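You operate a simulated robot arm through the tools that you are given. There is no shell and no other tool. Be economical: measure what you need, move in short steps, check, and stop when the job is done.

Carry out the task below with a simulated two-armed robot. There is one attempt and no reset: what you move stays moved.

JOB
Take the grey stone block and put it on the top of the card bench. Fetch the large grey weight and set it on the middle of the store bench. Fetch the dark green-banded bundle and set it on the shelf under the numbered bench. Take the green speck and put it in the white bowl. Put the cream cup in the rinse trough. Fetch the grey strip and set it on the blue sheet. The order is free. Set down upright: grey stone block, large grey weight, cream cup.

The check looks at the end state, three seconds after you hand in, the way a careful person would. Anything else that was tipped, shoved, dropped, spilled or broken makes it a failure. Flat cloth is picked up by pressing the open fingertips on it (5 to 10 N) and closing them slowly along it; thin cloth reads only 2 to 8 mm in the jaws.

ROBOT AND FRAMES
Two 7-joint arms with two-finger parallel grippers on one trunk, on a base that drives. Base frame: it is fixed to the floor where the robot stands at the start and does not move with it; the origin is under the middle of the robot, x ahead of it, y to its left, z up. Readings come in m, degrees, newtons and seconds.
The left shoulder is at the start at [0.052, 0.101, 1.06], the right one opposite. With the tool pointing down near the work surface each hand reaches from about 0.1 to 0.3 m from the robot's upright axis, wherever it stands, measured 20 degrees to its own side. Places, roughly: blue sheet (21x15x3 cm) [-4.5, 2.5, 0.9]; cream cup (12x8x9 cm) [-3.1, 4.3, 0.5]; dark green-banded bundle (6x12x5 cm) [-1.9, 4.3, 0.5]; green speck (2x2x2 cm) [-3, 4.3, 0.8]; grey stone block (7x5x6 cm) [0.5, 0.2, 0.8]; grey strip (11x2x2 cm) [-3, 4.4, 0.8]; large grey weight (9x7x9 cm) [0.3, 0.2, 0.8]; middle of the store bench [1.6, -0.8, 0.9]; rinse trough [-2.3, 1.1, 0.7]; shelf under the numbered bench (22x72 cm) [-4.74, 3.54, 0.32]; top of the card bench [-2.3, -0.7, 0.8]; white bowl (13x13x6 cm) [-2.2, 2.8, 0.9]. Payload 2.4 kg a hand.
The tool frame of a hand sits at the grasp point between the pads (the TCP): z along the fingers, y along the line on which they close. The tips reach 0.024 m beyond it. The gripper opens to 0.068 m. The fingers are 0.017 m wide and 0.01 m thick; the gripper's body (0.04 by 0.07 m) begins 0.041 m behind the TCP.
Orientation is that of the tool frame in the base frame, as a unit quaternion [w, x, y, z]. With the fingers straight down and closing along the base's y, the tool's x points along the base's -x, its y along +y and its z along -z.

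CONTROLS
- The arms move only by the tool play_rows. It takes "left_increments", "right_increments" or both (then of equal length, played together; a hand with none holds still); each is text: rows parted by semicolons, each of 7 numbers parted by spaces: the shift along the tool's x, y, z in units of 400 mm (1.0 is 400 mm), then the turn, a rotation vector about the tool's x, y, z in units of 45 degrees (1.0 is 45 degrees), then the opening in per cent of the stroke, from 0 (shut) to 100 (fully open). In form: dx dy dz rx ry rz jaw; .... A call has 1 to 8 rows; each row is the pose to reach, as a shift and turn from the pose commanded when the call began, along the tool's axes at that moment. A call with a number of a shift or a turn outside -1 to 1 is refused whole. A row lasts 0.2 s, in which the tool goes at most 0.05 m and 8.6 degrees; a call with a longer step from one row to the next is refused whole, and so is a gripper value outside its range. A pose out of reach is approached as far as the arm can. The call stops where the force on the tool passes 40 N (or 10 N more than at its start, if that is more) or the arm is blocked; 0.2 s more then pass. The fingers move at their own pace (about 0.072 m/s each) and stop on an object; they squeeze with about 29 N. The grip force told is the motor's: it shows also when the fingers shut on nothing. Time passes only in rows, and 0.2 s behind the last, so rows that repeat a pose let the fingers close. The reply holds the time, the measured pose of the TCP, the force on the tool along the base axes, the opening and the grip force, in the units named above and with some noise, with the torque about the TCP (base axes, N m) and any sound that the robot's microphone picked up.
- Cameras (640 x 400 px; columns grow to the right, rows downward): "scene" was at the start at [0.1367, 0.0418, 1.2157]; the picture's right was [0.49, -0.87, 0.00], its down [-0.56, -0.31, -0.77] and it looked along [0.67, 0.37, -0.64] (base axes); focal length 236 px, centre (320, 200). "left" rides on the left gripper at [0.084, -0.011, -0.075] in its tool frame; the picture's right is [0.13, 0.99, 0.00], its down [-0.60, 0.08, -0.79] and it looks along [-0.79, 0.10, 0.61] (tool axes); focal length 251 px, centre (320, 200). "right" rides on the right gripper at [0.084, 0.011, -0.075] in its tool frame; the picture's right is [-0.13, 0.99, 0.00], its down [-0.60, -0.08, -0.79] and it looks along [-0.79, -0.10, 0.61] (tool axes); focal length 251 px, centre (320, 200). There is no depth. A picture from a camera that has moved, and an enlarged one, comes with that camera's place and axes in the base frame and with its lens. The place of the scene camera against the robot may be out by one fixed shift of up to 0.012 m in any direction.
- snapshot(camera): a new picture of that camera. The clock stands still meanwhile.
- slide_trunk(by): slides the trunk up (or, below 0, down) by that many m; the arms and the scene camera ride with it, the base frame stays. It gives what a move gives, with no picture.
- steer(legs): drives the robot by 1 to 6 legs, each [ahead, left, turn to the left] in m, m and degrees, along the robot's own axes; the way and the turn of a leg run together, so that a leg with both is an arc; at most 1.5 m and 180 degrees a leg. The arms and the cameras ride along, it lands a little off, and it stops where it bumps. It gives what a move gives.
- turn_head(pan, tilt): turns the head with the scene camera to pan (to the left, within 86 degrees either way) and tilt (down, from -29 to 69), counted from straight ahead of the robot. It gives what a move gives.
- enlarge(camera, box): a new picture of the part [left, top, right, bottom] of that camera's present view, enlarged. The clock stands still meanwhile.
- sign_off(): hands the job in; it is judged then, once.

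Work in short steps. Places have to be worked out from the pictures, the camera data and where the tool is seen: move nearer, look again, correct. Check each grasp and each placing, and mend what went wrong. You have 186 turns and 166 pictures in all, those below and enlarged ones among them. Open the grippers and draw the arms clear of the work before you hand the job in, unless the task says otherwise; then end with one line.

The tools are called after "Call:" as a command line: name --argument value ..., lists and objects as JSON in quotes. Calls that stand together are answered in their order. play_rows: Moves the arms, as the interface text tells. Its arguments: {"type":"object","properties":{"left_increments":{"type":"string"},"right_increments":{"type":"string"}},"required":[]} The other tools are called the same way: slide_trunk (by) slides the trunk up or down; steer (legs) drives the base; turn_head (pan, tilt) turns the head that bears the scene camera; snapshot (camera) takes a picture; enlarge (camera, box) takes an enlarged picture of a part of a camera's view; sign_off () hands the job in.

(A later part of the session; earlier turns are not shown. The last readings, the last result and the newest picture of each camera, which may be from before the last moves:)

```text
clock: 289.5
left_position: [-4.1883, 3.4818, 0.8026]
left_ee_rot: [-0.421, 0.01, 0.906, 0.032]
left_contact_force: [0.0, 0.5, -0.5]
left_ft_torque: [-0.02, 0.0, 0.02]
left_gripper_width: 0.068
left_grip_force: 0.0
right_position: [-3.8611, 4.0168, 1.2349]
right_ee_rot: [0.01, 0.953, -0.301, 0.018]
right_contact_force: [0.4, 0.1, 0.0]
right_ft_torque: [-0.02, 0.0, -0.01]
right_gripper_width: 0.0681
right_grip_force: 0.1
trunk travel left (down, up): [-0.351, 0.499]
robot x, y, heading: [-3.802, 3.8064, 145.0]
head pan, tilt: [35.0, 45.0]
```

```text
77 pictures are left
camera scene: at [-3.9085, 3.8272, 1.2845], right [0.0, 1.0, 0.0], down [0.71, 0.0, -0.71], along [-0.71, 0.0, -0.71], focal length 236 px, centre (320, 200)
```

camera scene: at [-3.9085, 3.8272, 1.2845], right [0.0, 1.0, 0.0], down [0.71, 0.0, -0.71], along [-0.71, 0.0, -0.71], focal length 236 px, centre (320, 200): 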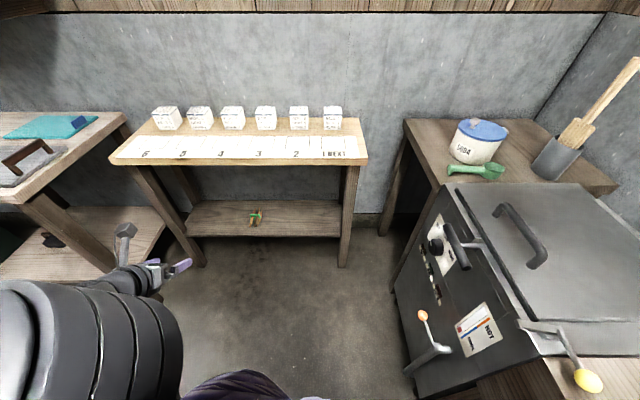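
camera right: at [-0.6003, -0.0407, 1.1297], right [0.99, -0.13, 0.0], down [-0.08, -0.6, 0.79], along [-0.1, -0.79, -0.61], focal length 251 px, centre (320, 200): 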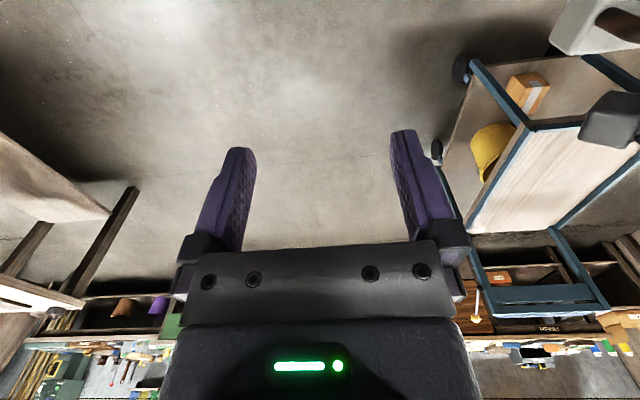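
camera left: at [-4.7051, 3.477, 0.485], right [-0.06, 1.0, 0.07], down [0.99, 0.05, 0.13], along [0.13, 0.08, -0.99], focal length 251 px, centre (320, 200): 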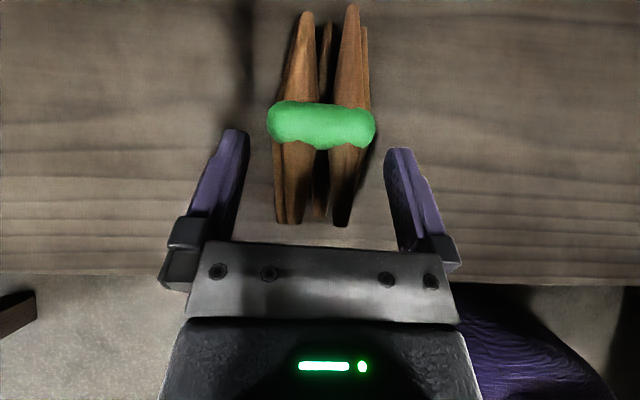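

The bundle rests on the shelf under the numbered bench. Next the cup, speck and strip near (-3, 4.3): I reverse to the aisle and turn so the left hand points to +y, then look.

Call:
steer --legs '[[-0.9, 0, 0], [0, 0, -91]]'

Call:
turn_head --pan 45 --tilt 35

Call:
snapshot --camera "scene"

Call:
snapshot --camera "left"

```text
clock: 298.1
left_position: [-3.3728, 3.6705, 0.8023]
left_ee_rot: [-0.276, 0.648, 0.634, 0.32]
left_contact_force: [0.6, -0.1, -0.1]
left_ft_torque: [0.01, -0.01, -0.02]
left_gripper_width: 0.0679
left_grip_force: 0.0
right_position: [-2.8372, 3.343, 1.2368]
right_ee_rot: [-0.019, -0.464, 0.886, -0.005]
right_contact_force: [0.2, -0.4, -0.3]
right_ft_torque: [-0.01, -0.01, -0.02]
right_gripper_width: 0.0679
right_grip_force: 0.0
trunk travel left (down, up): [-0.351, 0.499]
robot x, y, heading: [-3.0483, 3.2827, 55.4]
head pan, tilt: [35.0, 45.0]
```

```text
clock: 298.8
left_position: [-3.3732, 3.6714, 0.8017]
left_ee_rot: [-0.275, 0.648, 0.634, 0.32]
left_contact_force: [0.3, -0.3, -0.9]
left_ft_torque: [0.01, -0.02, -0.01]
left_gripper_width: 0.0682
left_grip_force: 0.0
right_position: [-2.8363, 3.3442, 1.2356]
right_ee_rot: [-0.02, -0.463, 0.886, -0.005]
right_contact_force: [0.6, 0.9, -0.4]
right_ft_torque: [0.03, -0.01, -0.01]
right_gripper_width: 0.0681
right_grip_force: 0.1
trunk travel left (down, up): [-0.351, 0.499]
robot x, y, heading: [-3.0483, 3.2883, 55.4]
head pan, tilt: [45.0, 35.0]
```

```text
76 pictures are left
camera scene: at [-3.0338, 3.4055, 1.2993], right [0.98, 0.18, 0.0], down [0.1, -0.56, -0.82], along [-0.15, 0.81, -0.57], focal length 236 px, centre (320, 200)
```

scene: 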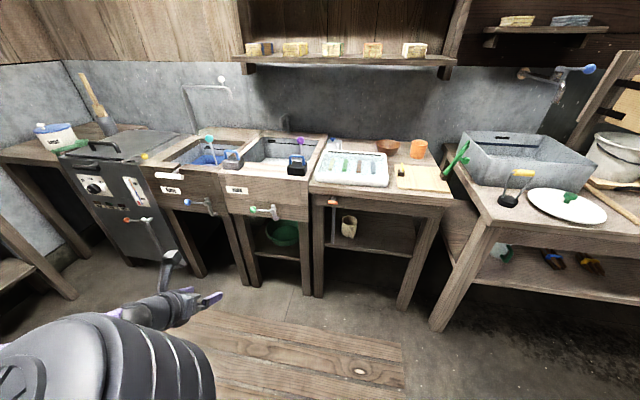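

```text
75 pictures are left
camera left: at [-3.3891, 3.6684, 0.9149], right [0.99, 0.04, 0.15], down [0.03, -1.0, 0.05], along [0.15, -0.05, -0.99], focal length 251 px, centre (320, 200)
```

left: 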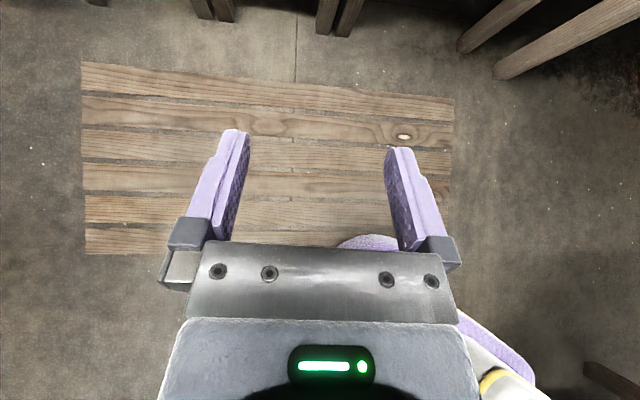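

Now the working bench is in view: a white tray with coloured strips, and the cream cup on the shelf beneath. I enlarge both.

Call:
enlarge --camera "scene" --box '[300, 130, 460, 195]'

Call:
enlarge --camera "scene" --box '[310, 185, 430, 265]'

```text
4.00 times, centred on (380, 162) of scene
camera zoom: at [-3.0338, 3.4055, 1.2993], right [0.98, 0.18, 0.0], down [0.1, -0.56, -0.82], along [-0.15, 0.81, -0.57], focal length 943 px, centre (80, 350)
```

zoom: 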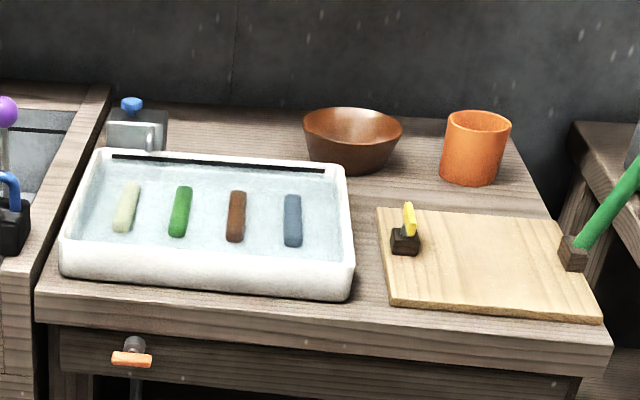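

```text
5.00 times, centred on (370, 225) of scene
camera zoom: at [-3.0338, 3.4055, 1.2993], right [0.98, 0.18, 0.0], down [0.1, -0.56, -0.82], along [-0.15, 0.81, -0.57], focal length 1178 px, centre (70, 75)
```

zoom: 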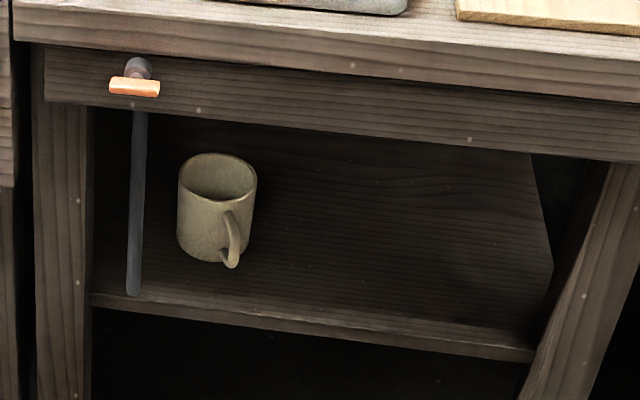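

The grey strip is the slate bar in the white tray (near (-2.97, 4.42)); the cup stands on the shelf at about (-3.056, 4.30), its handle toward me at (-3.035, 4.235, 0.545). I orient the left hand toward the handle (yaw 23 left, less tilt) and lower the trunk.

Call:
play_rows --left_increments "0 0 0 0.1 0.08 -0.08 100; 0 0 0 0.2 0.16 -0.16 100; 0 0 0 0.3 0.25 -0.25 100; 0 0 0 0.39 0.33 -0.33 100; 0 0 0 0.39 0.33 -0.33 100"

Call:
slide_trunk --by -0.25

Call:
snapshot --camera "left"

```text
clock: 300.0
left_position: [-3.3904, 3.6836, 0.832]
left_ee_rot: [-0.406, 0.465, 0.712, 0.334]
left_contact_force: [-0.7, -0.3, 0.4]
left_ft_torque: [0.04, 0.0, 0.0]
left_gripper_width: 0.0682
left_grip_force: 0.0
left hand out of reach, approached as far as the arm can: row 2, 3, 4, 5
right_position: [-2.8374, 3.3453, 1.2348]
right_ee_rot: [-0.019, -0.463, 0.886, -0.005]
right_contact_force: [0.0, 0.4, 0.0]
right_ft_torque: [0.02, -0.01, -0.02]
right_gripper_width: 0.0678
right_grip_force: 0.2
trunk travel left (down, up): [-0.351, 0.499]
robot x, y, heading: [-3.0482, 3.2876, 55.4]
head pan, tilt: [45.0, 35.0]
```

```text
clock: 302.6
left_position: [-3.3914, 3.6841, 0.5838]
left_ee_rot: [-0.405, 0.465, 0.713, 0.333]
left_contact_force: [-0.7, 0.6, -0.2]
left_ft_torque: [0.03, -0.01, -0.02]
left_gripper_width: 0.0679
left_grip_force: 0.2
right_position: [-2.8377, 3.3438, 0.9856]
right_ee_rot: [-0.019, -0.463, 0.886, -0.005]
right_contact_force: [0.0, -0.3, -1.3]
right_ft_torque: [0.01, -0.02, -0.01]
right_gripper_width: 0.0676
right_grip_force: 0.1
trunk travel left (down, up): [-0.101, 0.749]
robot x, y, heading: [-3.0477, 3.2844, 55.3]
head pan, tilt: [45.0, 35.0]
```

```text
72 pictures are left
camera left: at [-3.4007, 3.6497, 0.6911], right [0.89, 0.39, 0.21], down [0.43, -0.89, -0.17], along [0.12, 0.25, -0.96], focal length 251 px, centre (320, 200)
```

left: 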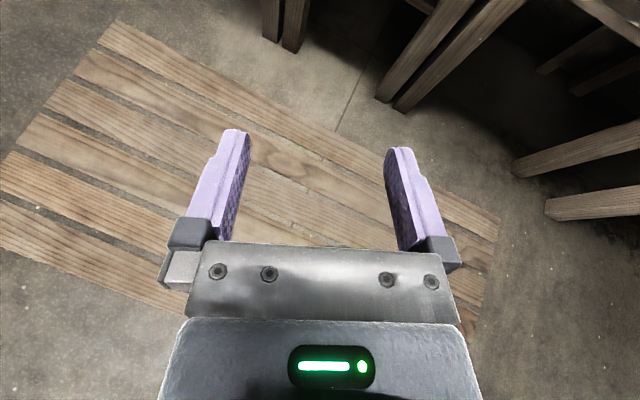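

The hand points toward the handle (azimuth 107, 27 degrees down). I drive to a pre-grasp point 10 cm short of the handle, lower 4 cm and look.

Call:
steer --legs '[[0.592, -0.06, 0]]'

Call:
slide_trunk --by -0.035

Call:
snapshot --camera "left"

Call:
snapshot --camera "scene"

```text
clock: 306.0
left_position: [-2.9959, 4.1465, 0.5832]
left_ee_rot: [-0.405, 0.467, 0.712, 0.334]
left_contact_force: [0.1, 0.2, 0.9]
left_ft_torque: [0.01, -0.01, 0.01]
left_gripper_width: 0.068
left_grip_force: 0.1
right_position: [-2.4452, 3.8049, 0.9858]
right_ee_rot: [-0.019, -0.461, 0.887, -0.005]
right_contact_force: [-0.5, 0.8, -0.1]
right_ft_torque: [0.0, 0.0, 0.01]
right_gripper_width: 0.0677
right_grip_force: 0.1
trunk travel left (down, up): [-0.101, 0.749]
robot x, y, heading: [-2.6526, 3.7492, 55.3]
head pan, tilt: [45.0, 35.0]
```

```text
clock: 306.8
left_position: [-2.9972, 4.1472, 0.5483]
left_ee_rot: [-0.405, 0.466, 0.713, 0.333]
left_contact_force: [0.6, 0.4, -0.1]
left_ft_torque: [0.04, 0.0, -0.01]
left_gripper_width: 0.0679
left_grip_force: 0.1
right_position: [-2.445, 3.8055, 0.9508]
right_ee_rot: [-0.019, -0.462, 0.887, -0.005]
right_contact_force: [0.6, 0.4, -0.2]
right_ft_torque: [0.01, 0.02, 0.05]
right_gripper_width: 0.0679
right_grip_force: 0.0
trunk travel left (down, up): [-0.066, 0.784]
robot x, y, heading: [-2.6556, 3.7502, 55.0]
head pan, tilt: [45.0, 35.0]
```

```text
71 pictures are left
camera left: at [-3.007, 4.1126, 0.6566], right [0.9, 0.39, 0.21], down [0.43, -0.89, -0.17], along [0.12, 0.24, -0.96], focal length 251 px, centre (320, 200)
```

left: 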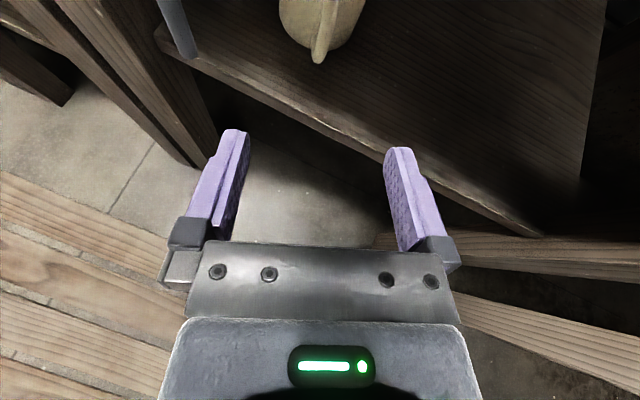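

```text
70 pictures are left
camera scene: at [-2.5976, 3.9283, 1.008], right [0.98, 0.18, 0.0], down [0.1, -0.56, -0.82], along [-0.14, 0.81, -0.57], focal length 236 px, centre (320, 200)
```

scene: 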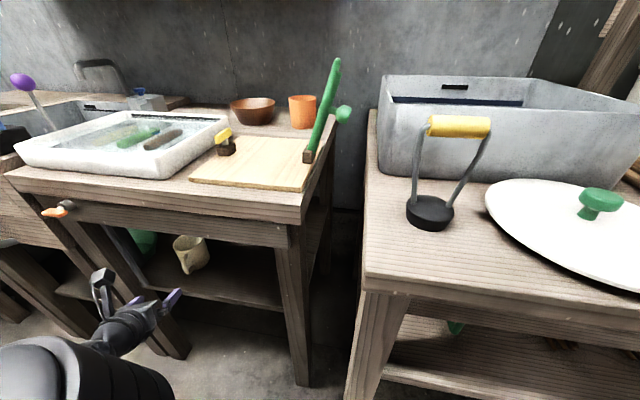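

The handle points straight at the hand (outer edge near (-3.028, 4.225)). I move in 8 cm along it, 8 mm to the left, and look again.

Call:
play_rows --left_increments "0.02 -0.011 0.04 0 0 0 100; 0.04 -0.011 0.09 0 0 0 100; 0.06 -0.011 0.14 0 0 0 100; 0.0855 -0.011 0.1935 0 0 0 100; 0.0855 -0.011 0.1935 0 0 0 100"

Call:
snapshot --camera "left"

```text
clock: 308.0
left_position: [-3.0304, 4.2258, 0.5441]
left_ee_rot: [-0.405, 0.466, 0.713, 0.333]
left_contact_force: [0.8, 0.4, 0.0]
left_ft_torque: [-0.01, -0.03, 0.01]
left_gripper_width: 0.0681
left_grip_force: 0.0
right_position: [-2.4439, 3.8066, 0.9509]
right_ee_rot: [-0.019, -0.462, 0.887, -0.005]
right_contact_force: [-0.9, -0.9, -0.9]
right_ft_torque: [0.0, -0.02, -0.04]
right_gripper_width: 0.0678
right_grip_force: 0.1
trunk travel left (down, up): [-0.066, 0.784]
robot x, y, heading: [-2.6553, 3.745, 55.3]
head pan, tilt: [45.0, 35.0]
```

```text
69 pictures are left
camera left: at [-3.0398, 4.1922, 0.652], right [0.9, 0.39, 0.21], down [0.43, -0.89, -0.17], along [0.12, 0.24, -0.96], focal length 251 px, centre (320, 200)
```

left: 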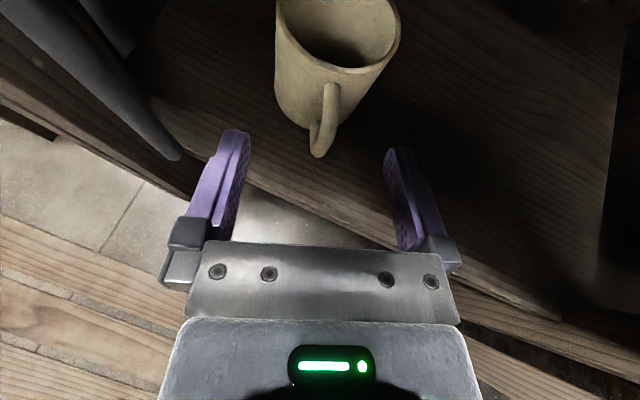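

The handle is about 3 cm further on. I advance 2.8 cm.

Call:
play_rows --left_increments "0.014 0.003 0.035 0 0 0 100; 0.028 0.004 0.068 0 0 0 100; 0.028 0.004 0.068 0 0 0 100"

Call:
snapshot --camera "left"

```text
clock: 308.8
left_position: [-3.0384, 4.2545, 0.5416]
left_ee_rot: [-0.405, 0.466, 0.713, 0.332]
left_contact_force: [0.7, -0.1, 0.1]
left_ft_torque: [-0.02, 0.01, -0.01]
left_gripper_width: 0.0683
left_grip_force: 0.1
right_position: [-2.4439, 3.804, 0.9501]
right_ee_rot: [-0.019, -0.461, 0.887, -0.005]
right_contact_force: [0.1, -0.1, -0.6]
right_ft_torque: [0.01, -0.01, 0.02]
right_gripper_width: 0.0681
right_grip_force: 0.2
trunk travel left (down, up): [-0.066, 0.784]
robot x, y, heading: [-2.6587, 3.7475, 55.2]
head pan, tilt: [45.0, 35.0]
```

```text
68 pictures are left
camera left: at [-3.0483, 4.2191, 0.6493], right [0.9, 0.39, 0.21], down [0.43, -0.89, -0.17], along [0.12, 0.24, -0.96], focal length 251 px, centre (320, 200)
```

left: 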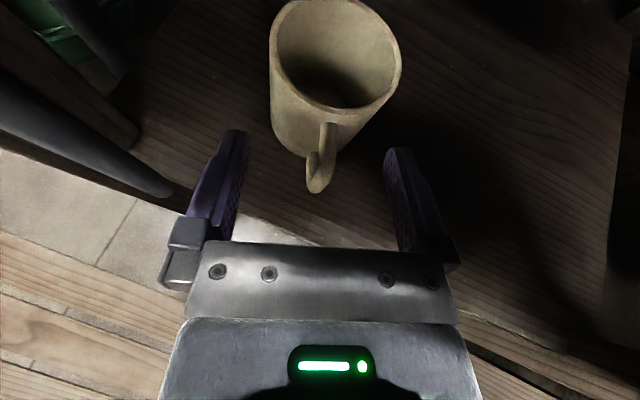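

The handle is between the pads. I close on it.

Call:
play_rows --left_increments "0 0 0 0 0 0 70; 0 0 0 0 0 0 40; 0 0 0 0 0 0 10; 0 0 0 0 0 0 0; 0 0 0 0 0 0 0; 0 0 0 0 0 0 0"

Call:
snapshot --camera "left"

```text
clock: 310.2
left_position: [-3.0387, 4.2528, 0.5418]
left_ee_rot: [-0.404, 0.467, 0.713, 0.333]
left_contact_force: [0.0, 0.9, 0.6]
left_ft_torque: [-0.02, -0.03, 0.02]
left_gripper_width: 0.0001
left_grip_force: 23.0
right_position: [-2.4443, 3.8052, 0.9508]
right_ee_rot: [-0.019, -0.462, 0.887, -0.005]
right_contact_force: [0.7, 0.1, -0.5]
right_ft_torque: [0.0, -0.01, 0.01]
right_gripper_width: 0.068
right_grip_force: 0.1
trunk travel left (down, up): [-0.066, 0.784]
robot x, y, heading: [-2.6544, 3.7464, 55.3]
head pan, tilt: [45.0, 35.0]
```

```text
67 pictures are left
camera left: at [-3.0482, 4.219, 0.6493], right [0.9, 0.39, 0.21], down [0.43, -0.89, -0.17], along [0.12, 0.24, -0.96], focal length 251 px, centre (320, 200)
```

left: 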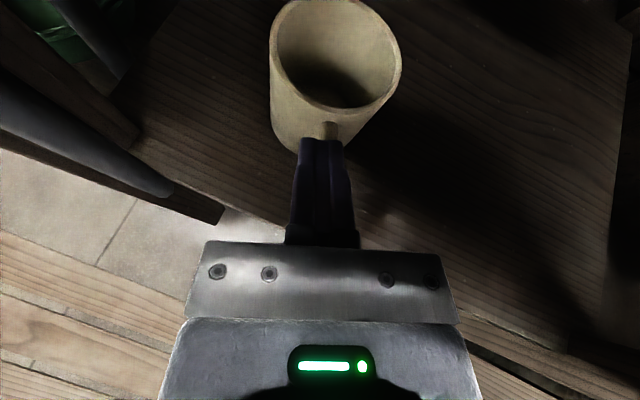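

The fingers closed on air above the handle: from the rim's apparent size the cup is lower and further (rim near (-3.06, 4.335, 0.52), shelf about 0.43). I open, lower 6 cm with the trunk and look.

Call:
play_rows --left_increments "0 0 0 0 0 0 50; 0 0 0 0 0 0 100; 0 0 0 0 0 0 100; 0 0 0 0 0 0 100"

Call:
slide_trunk --by -0.055

Call:
snapshot --camera "left"

```text
clock: 311.2
left_position: [-3.0384, 4.2536, 0.5413]
left_ee_rot: [-0.404, 0.467, 0.713, 0.333]
left_contact_force: [0.1, -1.2, -0.3]
left_ft_torque: [0.01, -0.01, -0.02]
left_gripper_width: 0.0682
left_grip_force: 0.0
right_position: [-2.4444, 3.8054, 0.951]
right_ee_rot: [-0.018, -0.462, 0.887, -0.005]
right_contact_force: [0.5, -1.3, 0.6]
right_ft_torque: [-0.02, 0.01, 0.03]
right_gripper_width: 0.068
right_grip_force: 0.0
trunk travel left (down, up): [-0.066, 0.784]
robot x, y, heading: [-2.6527, 3.7475, 55.1]
head pan, tilt: [45.0, 35.0]
```

```text
clock: 312.2
left_position: [-3.0388, 4.2533, 0.4867]
left_ee_rot: [-0.405, 0.466, 0.713, 0.333]
left_contact_force: [-0.1, 0.0, -0.4]
left_ft_torque: [-0.03, -0.03, 0.02]
left_gripper_width: 0.0682
left_grip_force: 0.0
right_position: [-2.4442, 3.8038, 0.895]
right_ee_rot: [-0.018, -0.462, 0.887, -0.005]
right_contact_force: [1.1, -0.5, 0.2]
right_ft_torque: [-0.02, -0.03, -0.02]
right_gripper_width: 0.0679
right_grip_force: 0.1
trunk travel left (down, up): [-0.011, 0.839]
robot x, y, heading: [-2.6534, 3.7478, 54.9]
head pan, tilt: [45.0, 35.0]
```

```text
66 pictures are left
camera left: at [-3.0481, 4.2187, 0.5946], right [0.9, 0.39, 0.21], down [0.43, -0.89, -0.17], along [0.12, 0.24, -0.96], focal length 251 px, centre (320, 200)
```

left: 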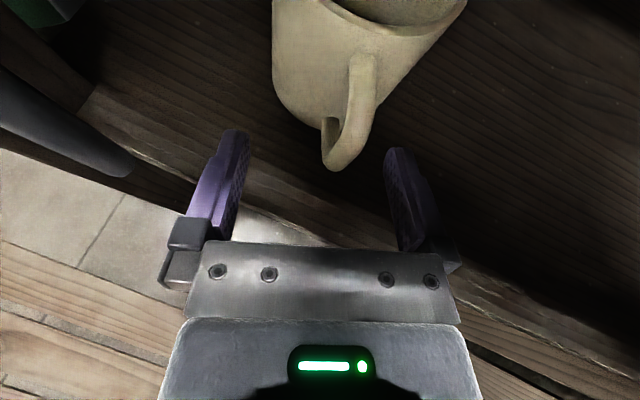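

Now the handle is clear: about 17 mm right and 4 cm ahead of the grasp point. I shift right, then forward 3.8 cm and down 1 cm.

Call:
play_rows --left_increments "0 0.042 0 0 0 0 100; 0.006 0.042 0.03 0 0 0 100; 0.014 0.042 0.065 0 0 0 100; 0.02 0.042 0.095 0 0 0 100; 0.02 0.042 0.095 0 0 0 100"

Call:
snapshot --camera "left"

```text
clock: 313.4
left_position: [-3.0338, 4.2941, 0.479]
left_ee_rot: [-0.405, 0.466, 0.713, 0.333]
left_contact_force: [-0.6, -0.9, 0.6]
left_ft_torque: [0.0, -0.01, -0.01]
left_gripper_width: 0.068
left_grip_force: 0.1
right_position: [-2.4435, 3.806, 0.896]
right_ee_rot: [-0.019, -0.462, 0.887, -0.006]
right_contact_force: [-0.2, -0.4, -0.6]
right_ft_torque: [0.0, -0.03, -0.02]
right_gripper_width: 0.0681
right_grip_force: 0.0
trunk travel left (down, up): [-0.011, 0.839]
robot x, y, heading: [-2.6594, 3.7457, 55.2]
head pan, tilt: [45.0, 35.0]
```

```text
65 pictures are left
camera left: at [-3.044, 4.2594, 0.5864], right [0.9, 0.39, 0.21], down [0.43, -0.89, -0.17], along [0.12, 0.24, -0.96], focal length 251 px, centre (320, 200)
```

left: 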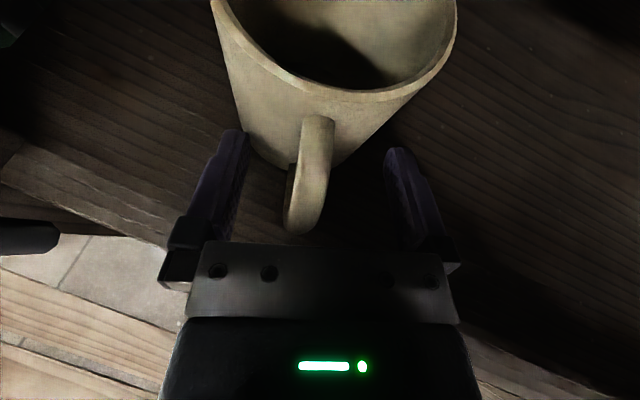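

I am a bit too deep: the handle bar is near y = 4.275, the cup body at 4.295. I back 1.8 cm, recentre 4 mm, and close.

Call:
play_rows --left_increments "0 -0.01 -0.025 0 0 0 100; 0 -0.01 -0.045 0 0 0 100; 0 -0.01 -0.045 0 0 0 60; 0 -0.01 -0.045 0 0 0 30; 0 -0.01 -0.045 0 0 0 0; 0 -0.01 -0.045 0 0 0 0; 0 -0.01 -0.045 0 0 0 0"

Call:
snapshot --camera "left"

```text
clock: 315.0
left_position: [-3.0337, 4.2769, 0.4859]
left_ee_rot: [-0.405, 0.467, 0.712, 0.333]
left_contact_force: [-2.1, 2.4, 7.1]
left_ft_torque: [0.32, 0.47, 0.07]
left_gripper_width: 0.0101
left_grip_force: 29.6
right_position: [-2.4442, 3.8053, 0.8959]
right_ee_rot: [-0.019, -0.461, 0.887, -0.005]
right_contact_force: [0.0, 0.0, -1.1]
right_ft_torque: [-0.03, 0.0, 0.0]
right_gripper_width: 0.0681
right_grip_force: 0.2
trunk travel left (down, up): [-0.011, 0.839]
robot x, y, heading: [-2.6566, 3.7457, 55.3]
head pan, tilt: [45.0, 35.0]
```

```text
64 pictures are left
camera left: at [-3.0436, 4.2427, 0.5946], right [0.9, 0.39, 0.21], down [0.43, -0.89, -0.17], along [0.12, 0.24, -0.96], focal length 251 px, centre (320, 200)
```

left: 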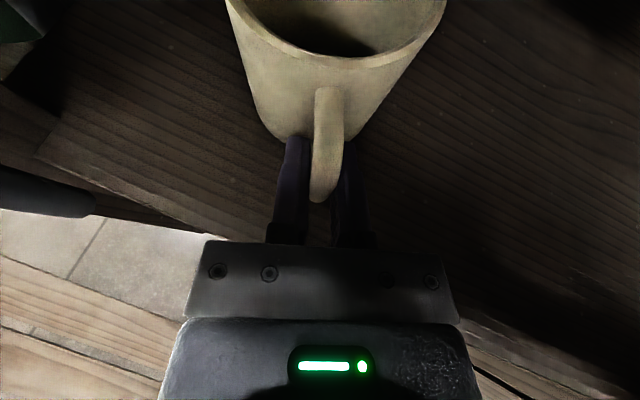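

Grip at 10 mm, 29.6 N on the handle. I lift 3 cm and check whether the cup hangs level.

Call:
slide_trunk --by 0.03

Call:
snapshot --camera "left"

```text
clock: 315.7
left_position: [-3.0339, 4.2776, 0.516]
left_ee_rot: [-0.404, 0.467, 0.712, 0.333]
left_contact_force: [-0.1, -0.2, -1.6]
left_ft_torque: [-0.11, -0.03, -0.04]
left_gripper_width: 0.0105
left_grip_force: 28.8
right_position: [-2.4445, 3.8046, 0.9253]
right_ee_rot: [-0.021, -0.462, 0.887, -0.005]
right_contact_force: [-0.4, 0.0, -0.1]
right_ft_torque: [0.02, -0.01, 0.02]
right_gripper_width: 0.0681
right_grip_force: 0.2
trunk travel left (down, up): [-0.041, 0.809]
robot x, y, heading: [-2.6556, 3.7485, 55.2]
head pan, tilt: [45.0, 35.0]
```

```text
63 pictures are left
camera left: at [-3.0432, 4.2435, 0.6236], right [0.9, 0.39, 0.21], down [0.43, -0.89, -0.17], along [0.12, 0.24, -0.96], focal length 251 px, centre (320, 200)
```

left: 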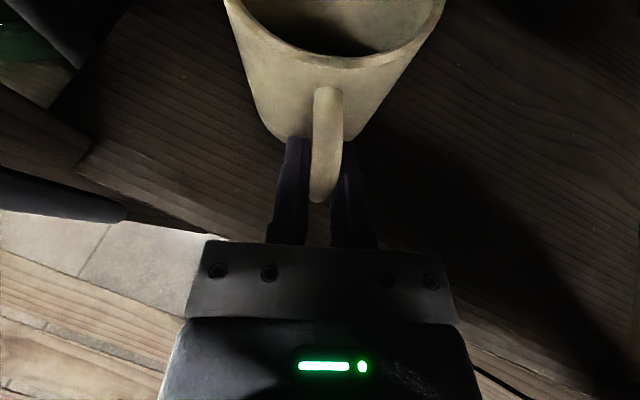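

The cup hangs level. I back out along the approach line, raise the trunk, and look at the tray for the green speck.

Call:
steer --legs '[[-0.2, -0.26, 0]]'

Call:
slide_trunk --by 0.4

Call:
turn_head --pan 55 --tilt 40

Call:
snapshot --camera "scene"

```text
clock: 317.9
left_position: [-2.9352, 3.9655, 0.516]
left_ee_rot: [-0.405, 0.468, 0.711, 0.334]
left_contact_force: [-0.4, 0.5, -0.8]
left_ft_torque: [-0.04, -0.05, 0.04]
left_gripper_width: 0.0104
left_grip_force: 29.2
right_position: [-2.3483, 3.4886, 0.9266]
right_ee_rot: [-0.019, -0.459, 0.888, -0.005]
right_contact_force: [-0.4, 0.2, -0.4]
right_ft_torque: [0.01, 0.01, 0.0]
right_gripper_width: 0.0681
right_grip_force: 0.0
trunk travel left (down, up): [-0.041, 0.809]
robot x, y, heading: [-2.5539, 3.4308, 54.7]
head pan, tilt: [45.0, 35.0]
```

```text
clock: 321.8
left_position: [-2.9271, 3.9734, 0.959]
left_ee_rot: [-0.399, 0.405, 0.701, 0.431]
left_contact_force: [0.0, -0.2, -1.3]
left_ft_torque: [-0.11, 0.0, 0.02]
left_gripper_width: 0.0102
left_grip_force: 29.4
right_position: [-2.3473, 3.4887, 1.325]
right_ee_rot: [-0.02, -0.458, 0.888, -0.005]
right_contact_force: [0.1, 0.1, 0.9]
right_ft_torque: [-0.01, 0.03, -0.03]
right_gripper_width: 0.0679
right_grip_force: 0.1
trunk travel left (down, up): [-0.441, 0.409]
robot x, y, heading: [-2.5579, 3.4307, 55.0]
head pan, tilt: [45.0, 35.0]
```

```text
clock: 322.5
left_position: [-2.9283, 3.9735, 0.9589]
left_ee_rot: [-0.398, 0.405, 0.701, 0.431]
left_contact_force: [-0.4, 0.5, -1.9]
left_ft_torque: [-0.1, -0.04, -0.03]
left_gripper_width: 0.0101
left_grip_force: 29.1
right_position: [-2.3483, 3.4892, 1.3259]
right_ee_rot: [-0.019, -0.459, 0.888, -0.005]
right_contact_force: [-0.4, 0.2, 0.3]
right_ft_torque: [0.03, -0.01, 0.01]
right_gripper_width: 0.068
right_grip_force: 0.0
trunk travel left (down, up): [-0.441, 0.409]
robot x, y, heading: [-2.5598, 3.4343, 54.7]
head pan, tilt: [55.0, 40.0]
```

```text
62 pictures are left
camera scene: at [-2.5654, 3.5347, 1.3824], right [0.94, 0.34, 0.0], down [0.22, -0.61, -0.77], along [-0.26, 0.72, -0.64], focal length 236 px, centre (320, 200)
```

scene: 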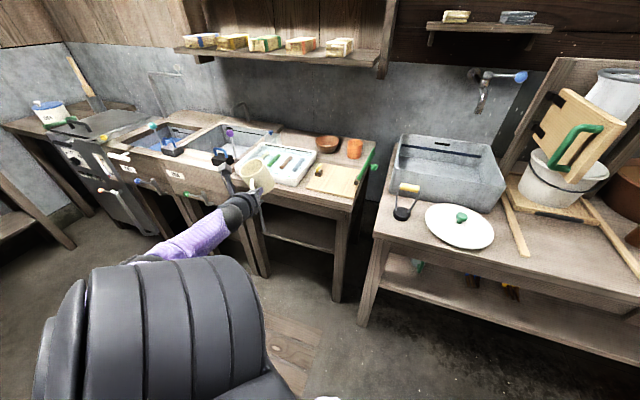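

Call:
enlarge --camera "scene" --box '[235, 130, 385, 200]'

```text
4.27 times, centred on (310, 165) of scene
camera zoom: at [-2.5654, 3.5347, 1.3824], right [0.94, 0.34, 0.0], down [0.22, -0.61, -0.77], along [-0.26, 0.72, -0.64], focal length 1006 px, centre (363, 349)
```

zoom: 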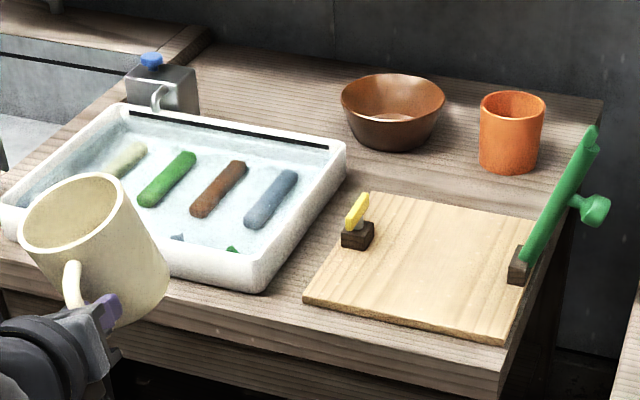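

The green speck is at about (-2.975, 4.28), by the tray's front rim. Reaching it while the left arm holds the cup would be cramped, so I deliver the cup first: along the aisle east, then south past the centre bench.

Call:
slide_trunk --by 0.1

Call:
steer --legs '[[0.506, -1.123, 0], [-1.147, -0.803, 0], [-0.45, -0.32, 0]]'

Call:
turn_head --pan 86 --tilt 40

Call:
snapshot --camera "scene"

```text
clock: 323.8
left_position: [-2.9277, 3.9725, 1.0613]
left_ee_rot: [-0.399, 0.401, 0.699, 0.439]
left_contact_force: [-0.2, -0.3, -1.2]
left_ft_torque: [-0.13, -0.07, 0.03]
left_gripper_width: 0.0103
left_grip_force: 28.9
right_position: [-2.3484, 3.4906, 1.4251]
right_ee_rot: [-0.019, -0.458, 0.889, -0.006]
right_contact_force: [0.6, -0.1, 0.2]
right_ft_torque: [0.05, 0.01, 0.0]
right_gripper_width: 0.0682
right_grip_force: 0.2
trunk travel left (down, up): [-0.541, 0.309]
robot x, y, heading: [-2.562, 3.4319, 54.6]
head pan, tilt: [55.0, 40.0]
```

```text
clock: 339.3
left_position: [-1.7436, 1.7843, 1.062]
left_ee_rot: [-0.4, 0.401, 0.698, 0.439]
left_contact_force: [0.5, -0.2, -0.9]
left_ft_torque: [-0.08, -0.03, -0.03]
left_gripper_width: 0.0102
left_grip_force: 29.2
right_position: [-1.166, 1.2981, 1.4251]
right_ee_rot: [-0.019, -0.457, 0.889, -0.005]
right_contact_force: [0.3, 0.1, -1.0]
right_ft_torque: [0.0, 0.01, 0.0]
right_gripper_width: 0.0682
right_grip_force: 0.0
trunk travel left (down, up): [-0.541, 0.309]
robot x, y, heading: [-1.374, 1.2432, 54.5]
head pan, tilt: [55.0, 40.0]
```

```text
clock: 340.2
left_position: [-1.7432, 1.7854, 1.0614]
left_ee_rot: [-0.399, 0.402, 0.698, 0.439]
left_contact_force: [-0.3, -0.5, -1.5]
left_ft_torque: [-0.06, -0.06, 0.04]
left_gripper_width: 0.0101
left_grip_force: 29.7
right_position: [-1.1643, 1.2994, 1.4258]
right_ee_rot: [-0.019, -0.457, 0.889, -0.005]
right_contact_force: [-0.6, -0.7, -1.0]
right_ft_torque: [-0.02, 0.01, -0.01]
right_gripper_width: 0.0683
right_grip_force: 0.0
trunk travel left (down, up): [-0.541, 0.309]
robot x, y, heading: [-1.3776, 1.2434, 54.5]
head pan, tilt: [85.9, 40.0]
```

```text
60 pictures are left
camera scene: at [-1.4247, 1.3118, 1.4828], right [0.64, 0.77, 0.0], down [0.5, -0.41, -0.77], along [-0.59, 0.49, -0.64], focal length 236 px, centre (320, 200)
```

scene: 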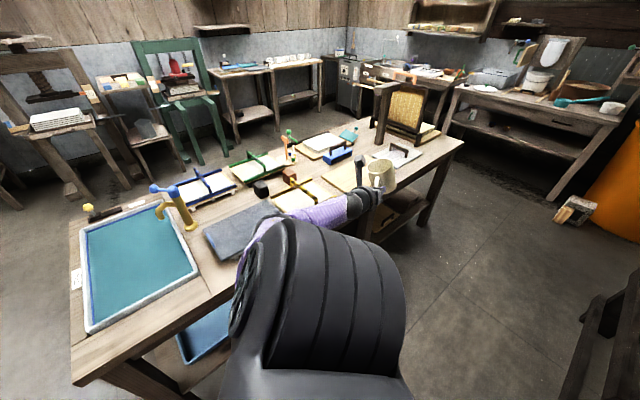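

The trough is the blue basin let into the bench: inside about x -2.03 to -2.44, y 1.01 to 1.28, with a tap at (-2.22, 1.33). I first straighten the hand: remove the 17 degree roll and tilt about 20 degrees more down.

Call:
play_rows --left_increments "0 0 0 0 0 0.15 0; 0 0 0 0 0 0.3 0; 0 0 0 0 0 0.4 0; 0 0 0 0 0 0.4 0"

Call:
play_rows --left_increments "0 0 0 0 -0.15 0 0; 0 0 0 0 -0.3 0 0; 0 0 0 0 -0.42 0 0; 0 0 0 0 -0.42 0 0"

Call:
snapshot --camera "left"

```text
clock: 341.2
left_position: [-1.7432, 1.7838, 1.0625]
left_ee_rot: [-0.463, 0.507, 0.626, 0.37]
left_contact_force: [-0.5, 0.2, -1.8]
left_ft_torque: [-0.12, -0.03, 0.01]
left_gripper_width: 0.0101
left_grip_force: 28.7
right_position: [-1.1648, 1.298, 1.4256]
right_ee_rot: [-0.019, -0.457, 0.889, -0.005]
right_contact_force: [-0.3, -0.4, -0.2]
right_ft_torque: [-0.01, 0.02, 0.02]
right_gripper_width: 0.068
right_grip_force: 0.1
trunk travel left (down, up): [-0.541, 0.309]
robot x, y, heading: [-1.3761, 1.2422, 54.7]
head pan, tilt: [85.9, 40.0]
```

```text
clock: 342.2
left_position: [-1.7414, 1.7852, 1.0613]
left_ee_rot: [-0.352, 0.56, 0.695, 0.283]
left_contact_force: [-0.2, -0.5, -1.3]
left_ft_torque: [-0.09, -0.04, -0.01]
left_gripper_width: 0.0101
left_grip_force: 29.1
left hand out of reach, approached as far as the arm can: row 1, 2, 3
right_position: [-1.1648, 1.299, 1.4253]
right_ee_rot: [-0.018, -0.457, 0.889, -0.005]
right_contact_force: [0.3, -0.2, 0.2]
right_ft_torque: [-0.02, 0.02, -0.03]
right_gripper_width: 0.068
right_grip_force: 0.0
trunk travel left (down, up): [-0.541, 0.309]
robot x, y, heading: [-1.3788, 1.2425, 54.4]
head pan, tilt: [85.9, 40.0]
```

```text
59 pictures are left
camera left: at [-1.7492, 1.7723, 1.1741], right [0.95, 0.28, 0.1], down [0.29, -0.96, -0.02], along [0.09, 0.05, -0.99], focal length 251 px, centre (320, 200)
```

left: 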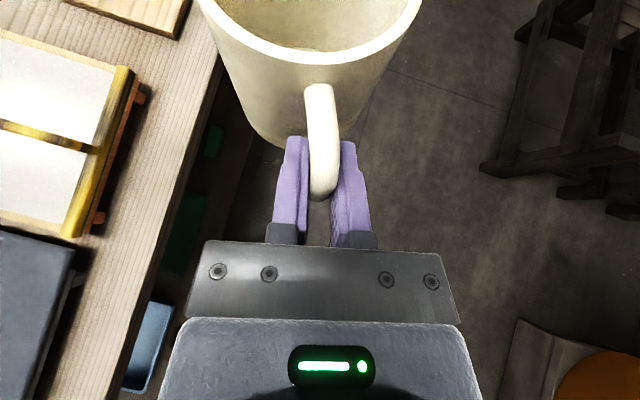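

The hand is upright in roll and 36 degrees down. I turn 77.7 degrees left so that it points along -x over the trough side, and look from above.

Call:
steer --legs '[[0, 0, 77.7]]'

Call:
snapshot --camera "left"

Call:
turn_head --pan 50 --tilt 50

Call:
snapshot --camera "scene"

```text
clock: 346.0
left_position: [-1.9838, 1.0021, 1.0619]
left_ee_rot: [-0.452, 0.001, 0.892, -0.001]
left_contact_force: [-0.1, 0.7, -1.3]
left_ft_torque: [0.02, -0.08, 0.0]
left_gripper_width: 0.0103
left_grip_force: 28.9
right_position: [-1.3855, 1.4613, 1.4256]
right_ee_rot: [0.012, 0.914, -0.406, 0.016]
right_contact_force: [0.3, 0.0, 0.1]
right_ft_torque: [0.03, 0.02, 0.0]
right_gripper_width: 0.0677
right_grip_force: 0.1
trunk travel left (down, up): [-0.541, 0.309]
robot x, y, heading: [-1.3776, 1.2437, 132.1]
head pan, tilt: [85.9, 40.0]
```

```text
58 pictures are left
camera left: at [-1.9728, 0.9914, 1.1742], right [-0.07, 0.99, 0.1], down [1.0, 0.08, -0.02], along [-0.03, 0.1, -0.99], focal length 251 px, centre (320, 200)
```

left: 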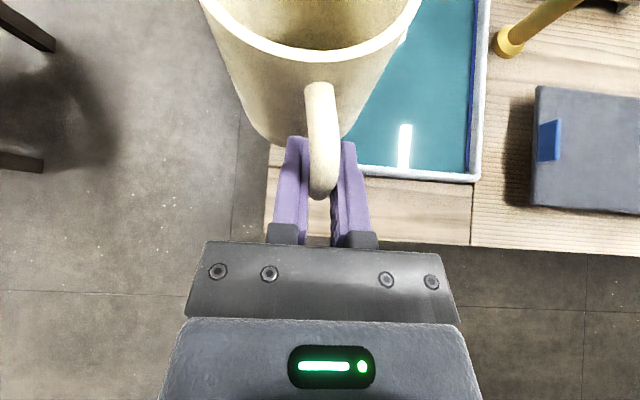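

```text
clock: 347.0
left_position: [-1.9835, 1.0017, 1.0614]
left_ee_rot: [-0.451, 0.002, 0.892, 0.0]
left_contact_force: [0.5, -0.9, -1.1]
left_ft_torque: [0.01, -0.04, 0.0]
left_gripper_width: 0.01
left_grip_force: 28.7
right_position: [-1.3864, 1.4624, 1.4258]
right_ee_rot: [0.012, 0.914, -0.406, 0.016]
right_contact_force: [0.7, -0.2, -0.2]
right_ft_torque: [0.0, -0.01, 0.0]
right_gripper_width: 0.0678
right_grip_force: 0.0
trunk travel left (down, up): [-0.541, 0.309]
robot x, y, heading: [-1.3751, 1.2423, 132.0]
head pan, tilt: [50.0, 50.0]
```

```text
57 pictures are left
camera scene: at [-1.4577, 1.2529, 1.4686], right [-0.04, 1.0, 0.0], down [0.77, 0.03, -0.64], along [-0.64, -0.03, -0.77], focal length 236 px, centre (320, 200)
```

scene: 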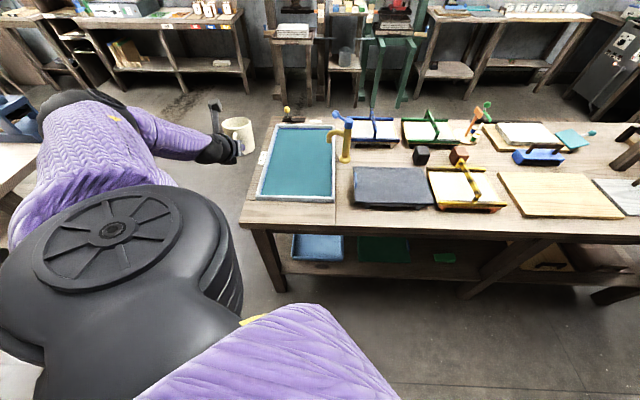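

The trough runs x -2.0 to -2.44, y 1.0 to 1.27. I drive so the cup hangs over its middle near (-2.29, 1.13).

Call:
steer --legs '[[0.26, 0.097, 0]]'

Call:
slide_trunk --by -0.16

Call:
snapshot --camera "left"

Call:
snapshot --camera "scene"

```text
clock: 348.9
left_position: [-2.2309, 1.1315, 1.0605]
left_ee_rot: [-0.453, 0.001, 0.892, -0.001]
left_contact_force: [-0.8, 0.5, -1.7]
left_ft_torque: [0.0, -0.12, -0.01]
left_gripper_width: 0.0101
left_grip_force: 28.9
right_position: [-1.6323, 1.5903, 1.4259]
right_ee_rot: [0.011, 0.913, -0.407, 0.017]
right_contact_force: [0.4, 1.3, -0.1]
right_ft_torque: [-0.01, -0.01, 0.0]
right_gripper_width: 0.0682
right_grip_force: 0.0
trunk travel left (down, up): [-0.541, 0.309]
robot x, y, heading: [-1.6222, 1.3702, 131.8]
head pan, tilt: [50.0, 50.0]
```

```text
clock: 350.8
left_position: [-2.2318, 1.1303, 0.9014]
left_ee_rot: [-0.453, 0.002, 0.891, 0.0]
left_contact_force: [-0.1, 0.2, -1.9]
left_ft_torque: [0.03, -0.07, 0.0]
left_gripper_width: 0.0103
left_grip_force: 29.2
right_position: [-1.6322, 1.5884, 1.2654]
right_ee_rot: [0.012, 0.913, -0.407, 0.016]
right_contact_force: [0.1, -0.1, -0.1]
right_ft_torque: [-0.01, 0.01, -0.02]
right_gripper_width: 0.0681
right_grip_force: 0.0
trunk travel left (down, up): [-0.381, 0.469]
robot x, y, heading: [-1.6213, 1.3662, 132.1]
head pan, tilt: [50.0, 50.0]
```

```text
56 pictures are left
camera left: at [-2.2191, 1.1191, 1.0145], right [-0.07, 0.99, 0.1], down [1.0, 0.08, -0.02], along [-0.03, 0.1, -0.99], focal length 251 px, centre (320, 200)
```

left: 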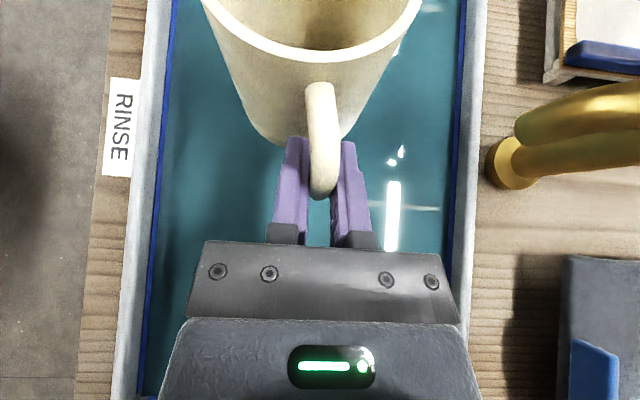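

```text
55 pictures are left
camera scene: at [-1.7152, 1.3928, 1.3079], right [-0.04, 1.0, 0.0], down [0.77, 0.03, -0.64], along [-0.64, -0.02, -0.77], focal length 236 px, centre (320, 200)
```

scene: 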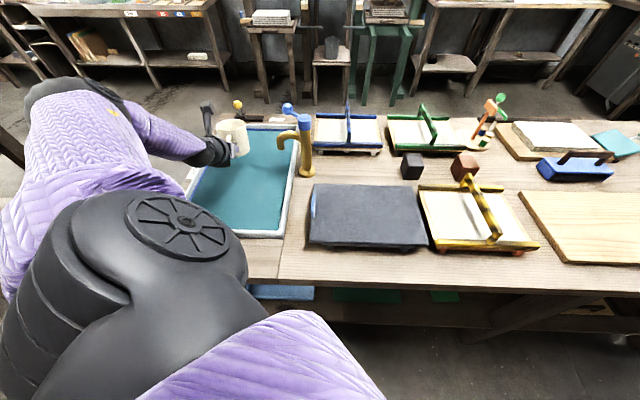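

The "RINSE" sign confirms the trough. I lower 9 cm, then in small steps.

Call:
slide_trunk --by -0.09

Call:
slide_trunk --by -0.02

Call:
snapshot --camera "left"

Call:
enlarge --camera "scene" --box '[150, 60, 330, 220]'

```text
clock: 352.0
left_position: [-2.2301, 1.1294, 0.8117]
left_ee_rot: [-0.454, 0.003, 0.891, 0.0]
left_contact_force: [-0.3, 0.3, -2.0]
left_ft_torque: [0.03, -0.1, 0.01]
left_gripper_width: 0.01
left_grip_force: 29.2
right_position: [-1.6321, 1.5895, 1.1759]
right_ee_rot: [0.012, 0.913, -0.407, 0.015]
right_contact_force: [-0.1, 0.0, 0.2]
right_ft_torque: [0.01, 0.01, 0.01]
right_gripper_width: 0.068
right_grip_force: 0.0
trunk travel left (down, up): [-0.291, 0.559]
robot x, y, heading: [-1.625, 1.3711, 132.3]
head pan, tilt: [50.0, 50.0]
```

```text
clock: 352.7
left_position: [-2.2311, 1.1306, 0.7915]
left_ee_rot: [-0.452, 0.002, 0.892, 0.0]
left_contact_force: [0.2, 0.7, -1.4]
left_ft_torque: [0.02, -0.07, -0.02]
left_gripper_width: 0.0102
left_grip_force: 28.9
right_position: [-1.6317, 1.5894, 1.1561]
right_ee_rot: [0.011, 0.913, -0.407, 0.017]
right_contact_force: [-0.2, -0.7, 0.8]
right_ft_torque: [-0.02, -0.01, 0.0]
right_gripper_width: 0.0679
right_grip_force: 0.1
trunk travel left (down, up): [-0.271, 0.579]
robot x, y, heading: [-1.625, 1.3708, 132.1]
head pan, tilt: [50.0, 50.0]
```

```text
54 pictures are left
camera left: at [-2.219, 1.1191, 0.9042], right [-0.07, 0.99, 0.1], down [1.0, 0.08, -0.02], along [-0.03, 0.1, -0.99], focal length 251 px, centre (320, 200)
```

left: 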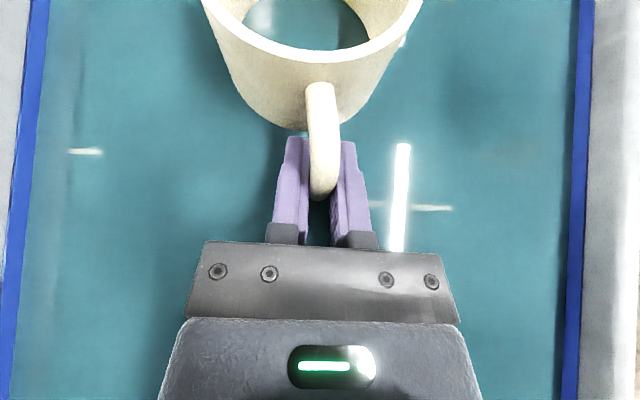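

```text
2.50 times, centred on (240, 140) of scene
camera zoom: at [-1.729, 1.408, 1.1966], right [-0.04, 1.0, 0.0], down [0.77, 0.03, -0.64], along [-0.64, -0.02, -0.77], focal length 589 px, centre (520, 350)
```

zoom: 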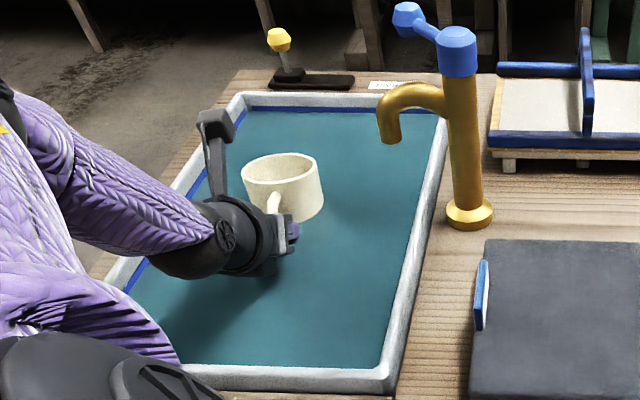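

The cup is entering the water; the forearm clears the rim. I keep lowering.

Call:
slide_trunk --by -0.02

Call:
slide_trunk --by -0.015

Call:
enlarge --camera "scene" --box '[150, 60, 330, 220]'

```text
clock: 353.4
left_position: [-2.2294, 1.1302, 0.7727]
left_ee_rot: [-0.452, 0.002, 0.892, -0.001]
left_contact_force: [-0.5, -0.3, -1.3]
left_ft_torque: [0.0, 0.02, 0.02]
left_gripper_width: 0.0102
left_grip_force: 28.9
right_position: [-1.631, 1.5894, 1.1362]
right_ee_rot: [0.012, 0.913, -0.407, 0.016]
right_contact_force: [-0.2, -0.4, -0.1]
right_ft_torque: [0.03, 0.02, -0.02]
right_gripper_width: 0.0681
right_grip_force: 0.1
trunk travel left (down, up): [-0.251, 0.599]
robot x, y, heading: [-1.6273, 1.368, 132.1]
head pan, tilt: [50.0, 50.0]
```

```text
clock: 354.0
left_position: [-2.2308, 1.1287, 0.7583]
left_ee_rot: [-0.455, 0.002, 0.891, -0.001]
left_contact_force: [-2.6, 1.0, 16.7]
left_ft_torque: [-0.46, 1.04, -0.03]
left_gripper_width: 0.0109
left_grip_force: 29.0
right_position: [-1.6307, 1.5903, 1.1205]
right_ee_rot: [0.012, 0.913, -0.407, 0.016]
right_contact_force: [0.2, -1.0, 0.0]
right_ft_torque: [-0.01, -0.04, 0.03]
right_gripper_width: 0.0679
right_grip_force: 0.0
trunk travel left (down, up): [-0.236, 0.614]
robot x, y, heading: [-1.6228, 1.3704, 132.1]
head pan, tilt: [50.0, 50.0]
```

```text
2.50 times, centred on (240, 140) of scene
camera zoom: at [-1.733, 1.4149, 1.1613], right [-0.04, 1.0, 0.0], down [0.76, 0.03, -0.64], along [-0.64, -0.02, -0.77], focal length 589 px, centre (520, 350)
```

zoom: 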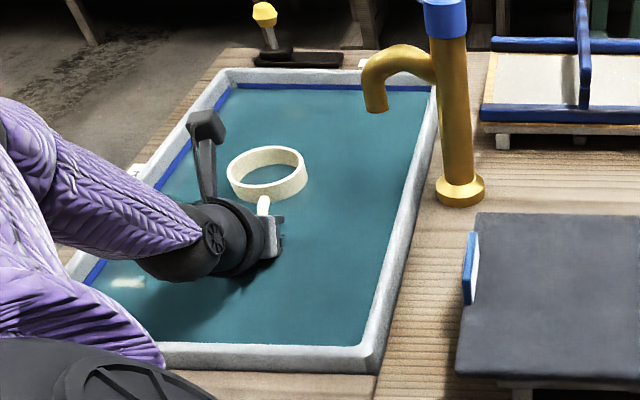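

Contact with the bottom (17 N) at the cup's far edge. I press 6 mm more so it settles flat.

Call:
slide_trunk --by -0.006

Call:
snapshot --camera "left"

```text
clock: 354.5
left_position: [-2.2328, 1.1288, 0.7576]
left_ee_rot: [-0.461, 0.001, 0.887, -0.003]
left_contact_force: [-3.7, -0.4, 15.7]
left_ft_torque: [-0.26, 0.68, -0.03]
left_gripper_width: 0.0104
left_grip_force: 29.5
right_position: [-1.631, 1.5901, 1.1147]
right_ee_rot: [0.013, 0.913, -0.407, 0.016]
right_contact_force: [0.6, -0.5, 0.0]
right_ft_torque: [0.02, 0.02, 0.03]
right_gripper_width: 0.068
right_grip_force: 0.1
trunk travel left (down, up): [-0.231, 0.619]
robot x, y, heading: [-1.6226, 1.3722, 132.1]
head pan, tilt: [50.0, 50.0]
stopped: the force on the tool passed its limit at 44 N (the readings are from after the stop); the commanded pose is now the measured one
```

```text
51 pictures are left
camera left: at [-2.2194, 1.1182, 0.8705], right [-0.08, 0.99, 0.1], down [1.0, 0.08, -0.04], along [-0.05, 0.1, -0.99], focal length 251 px, centre (320, 200)
```

left: 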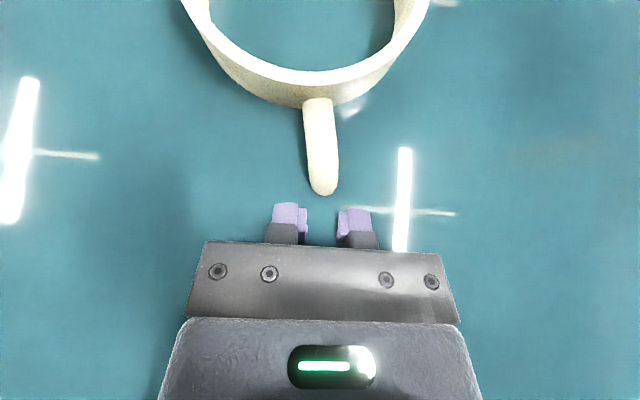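

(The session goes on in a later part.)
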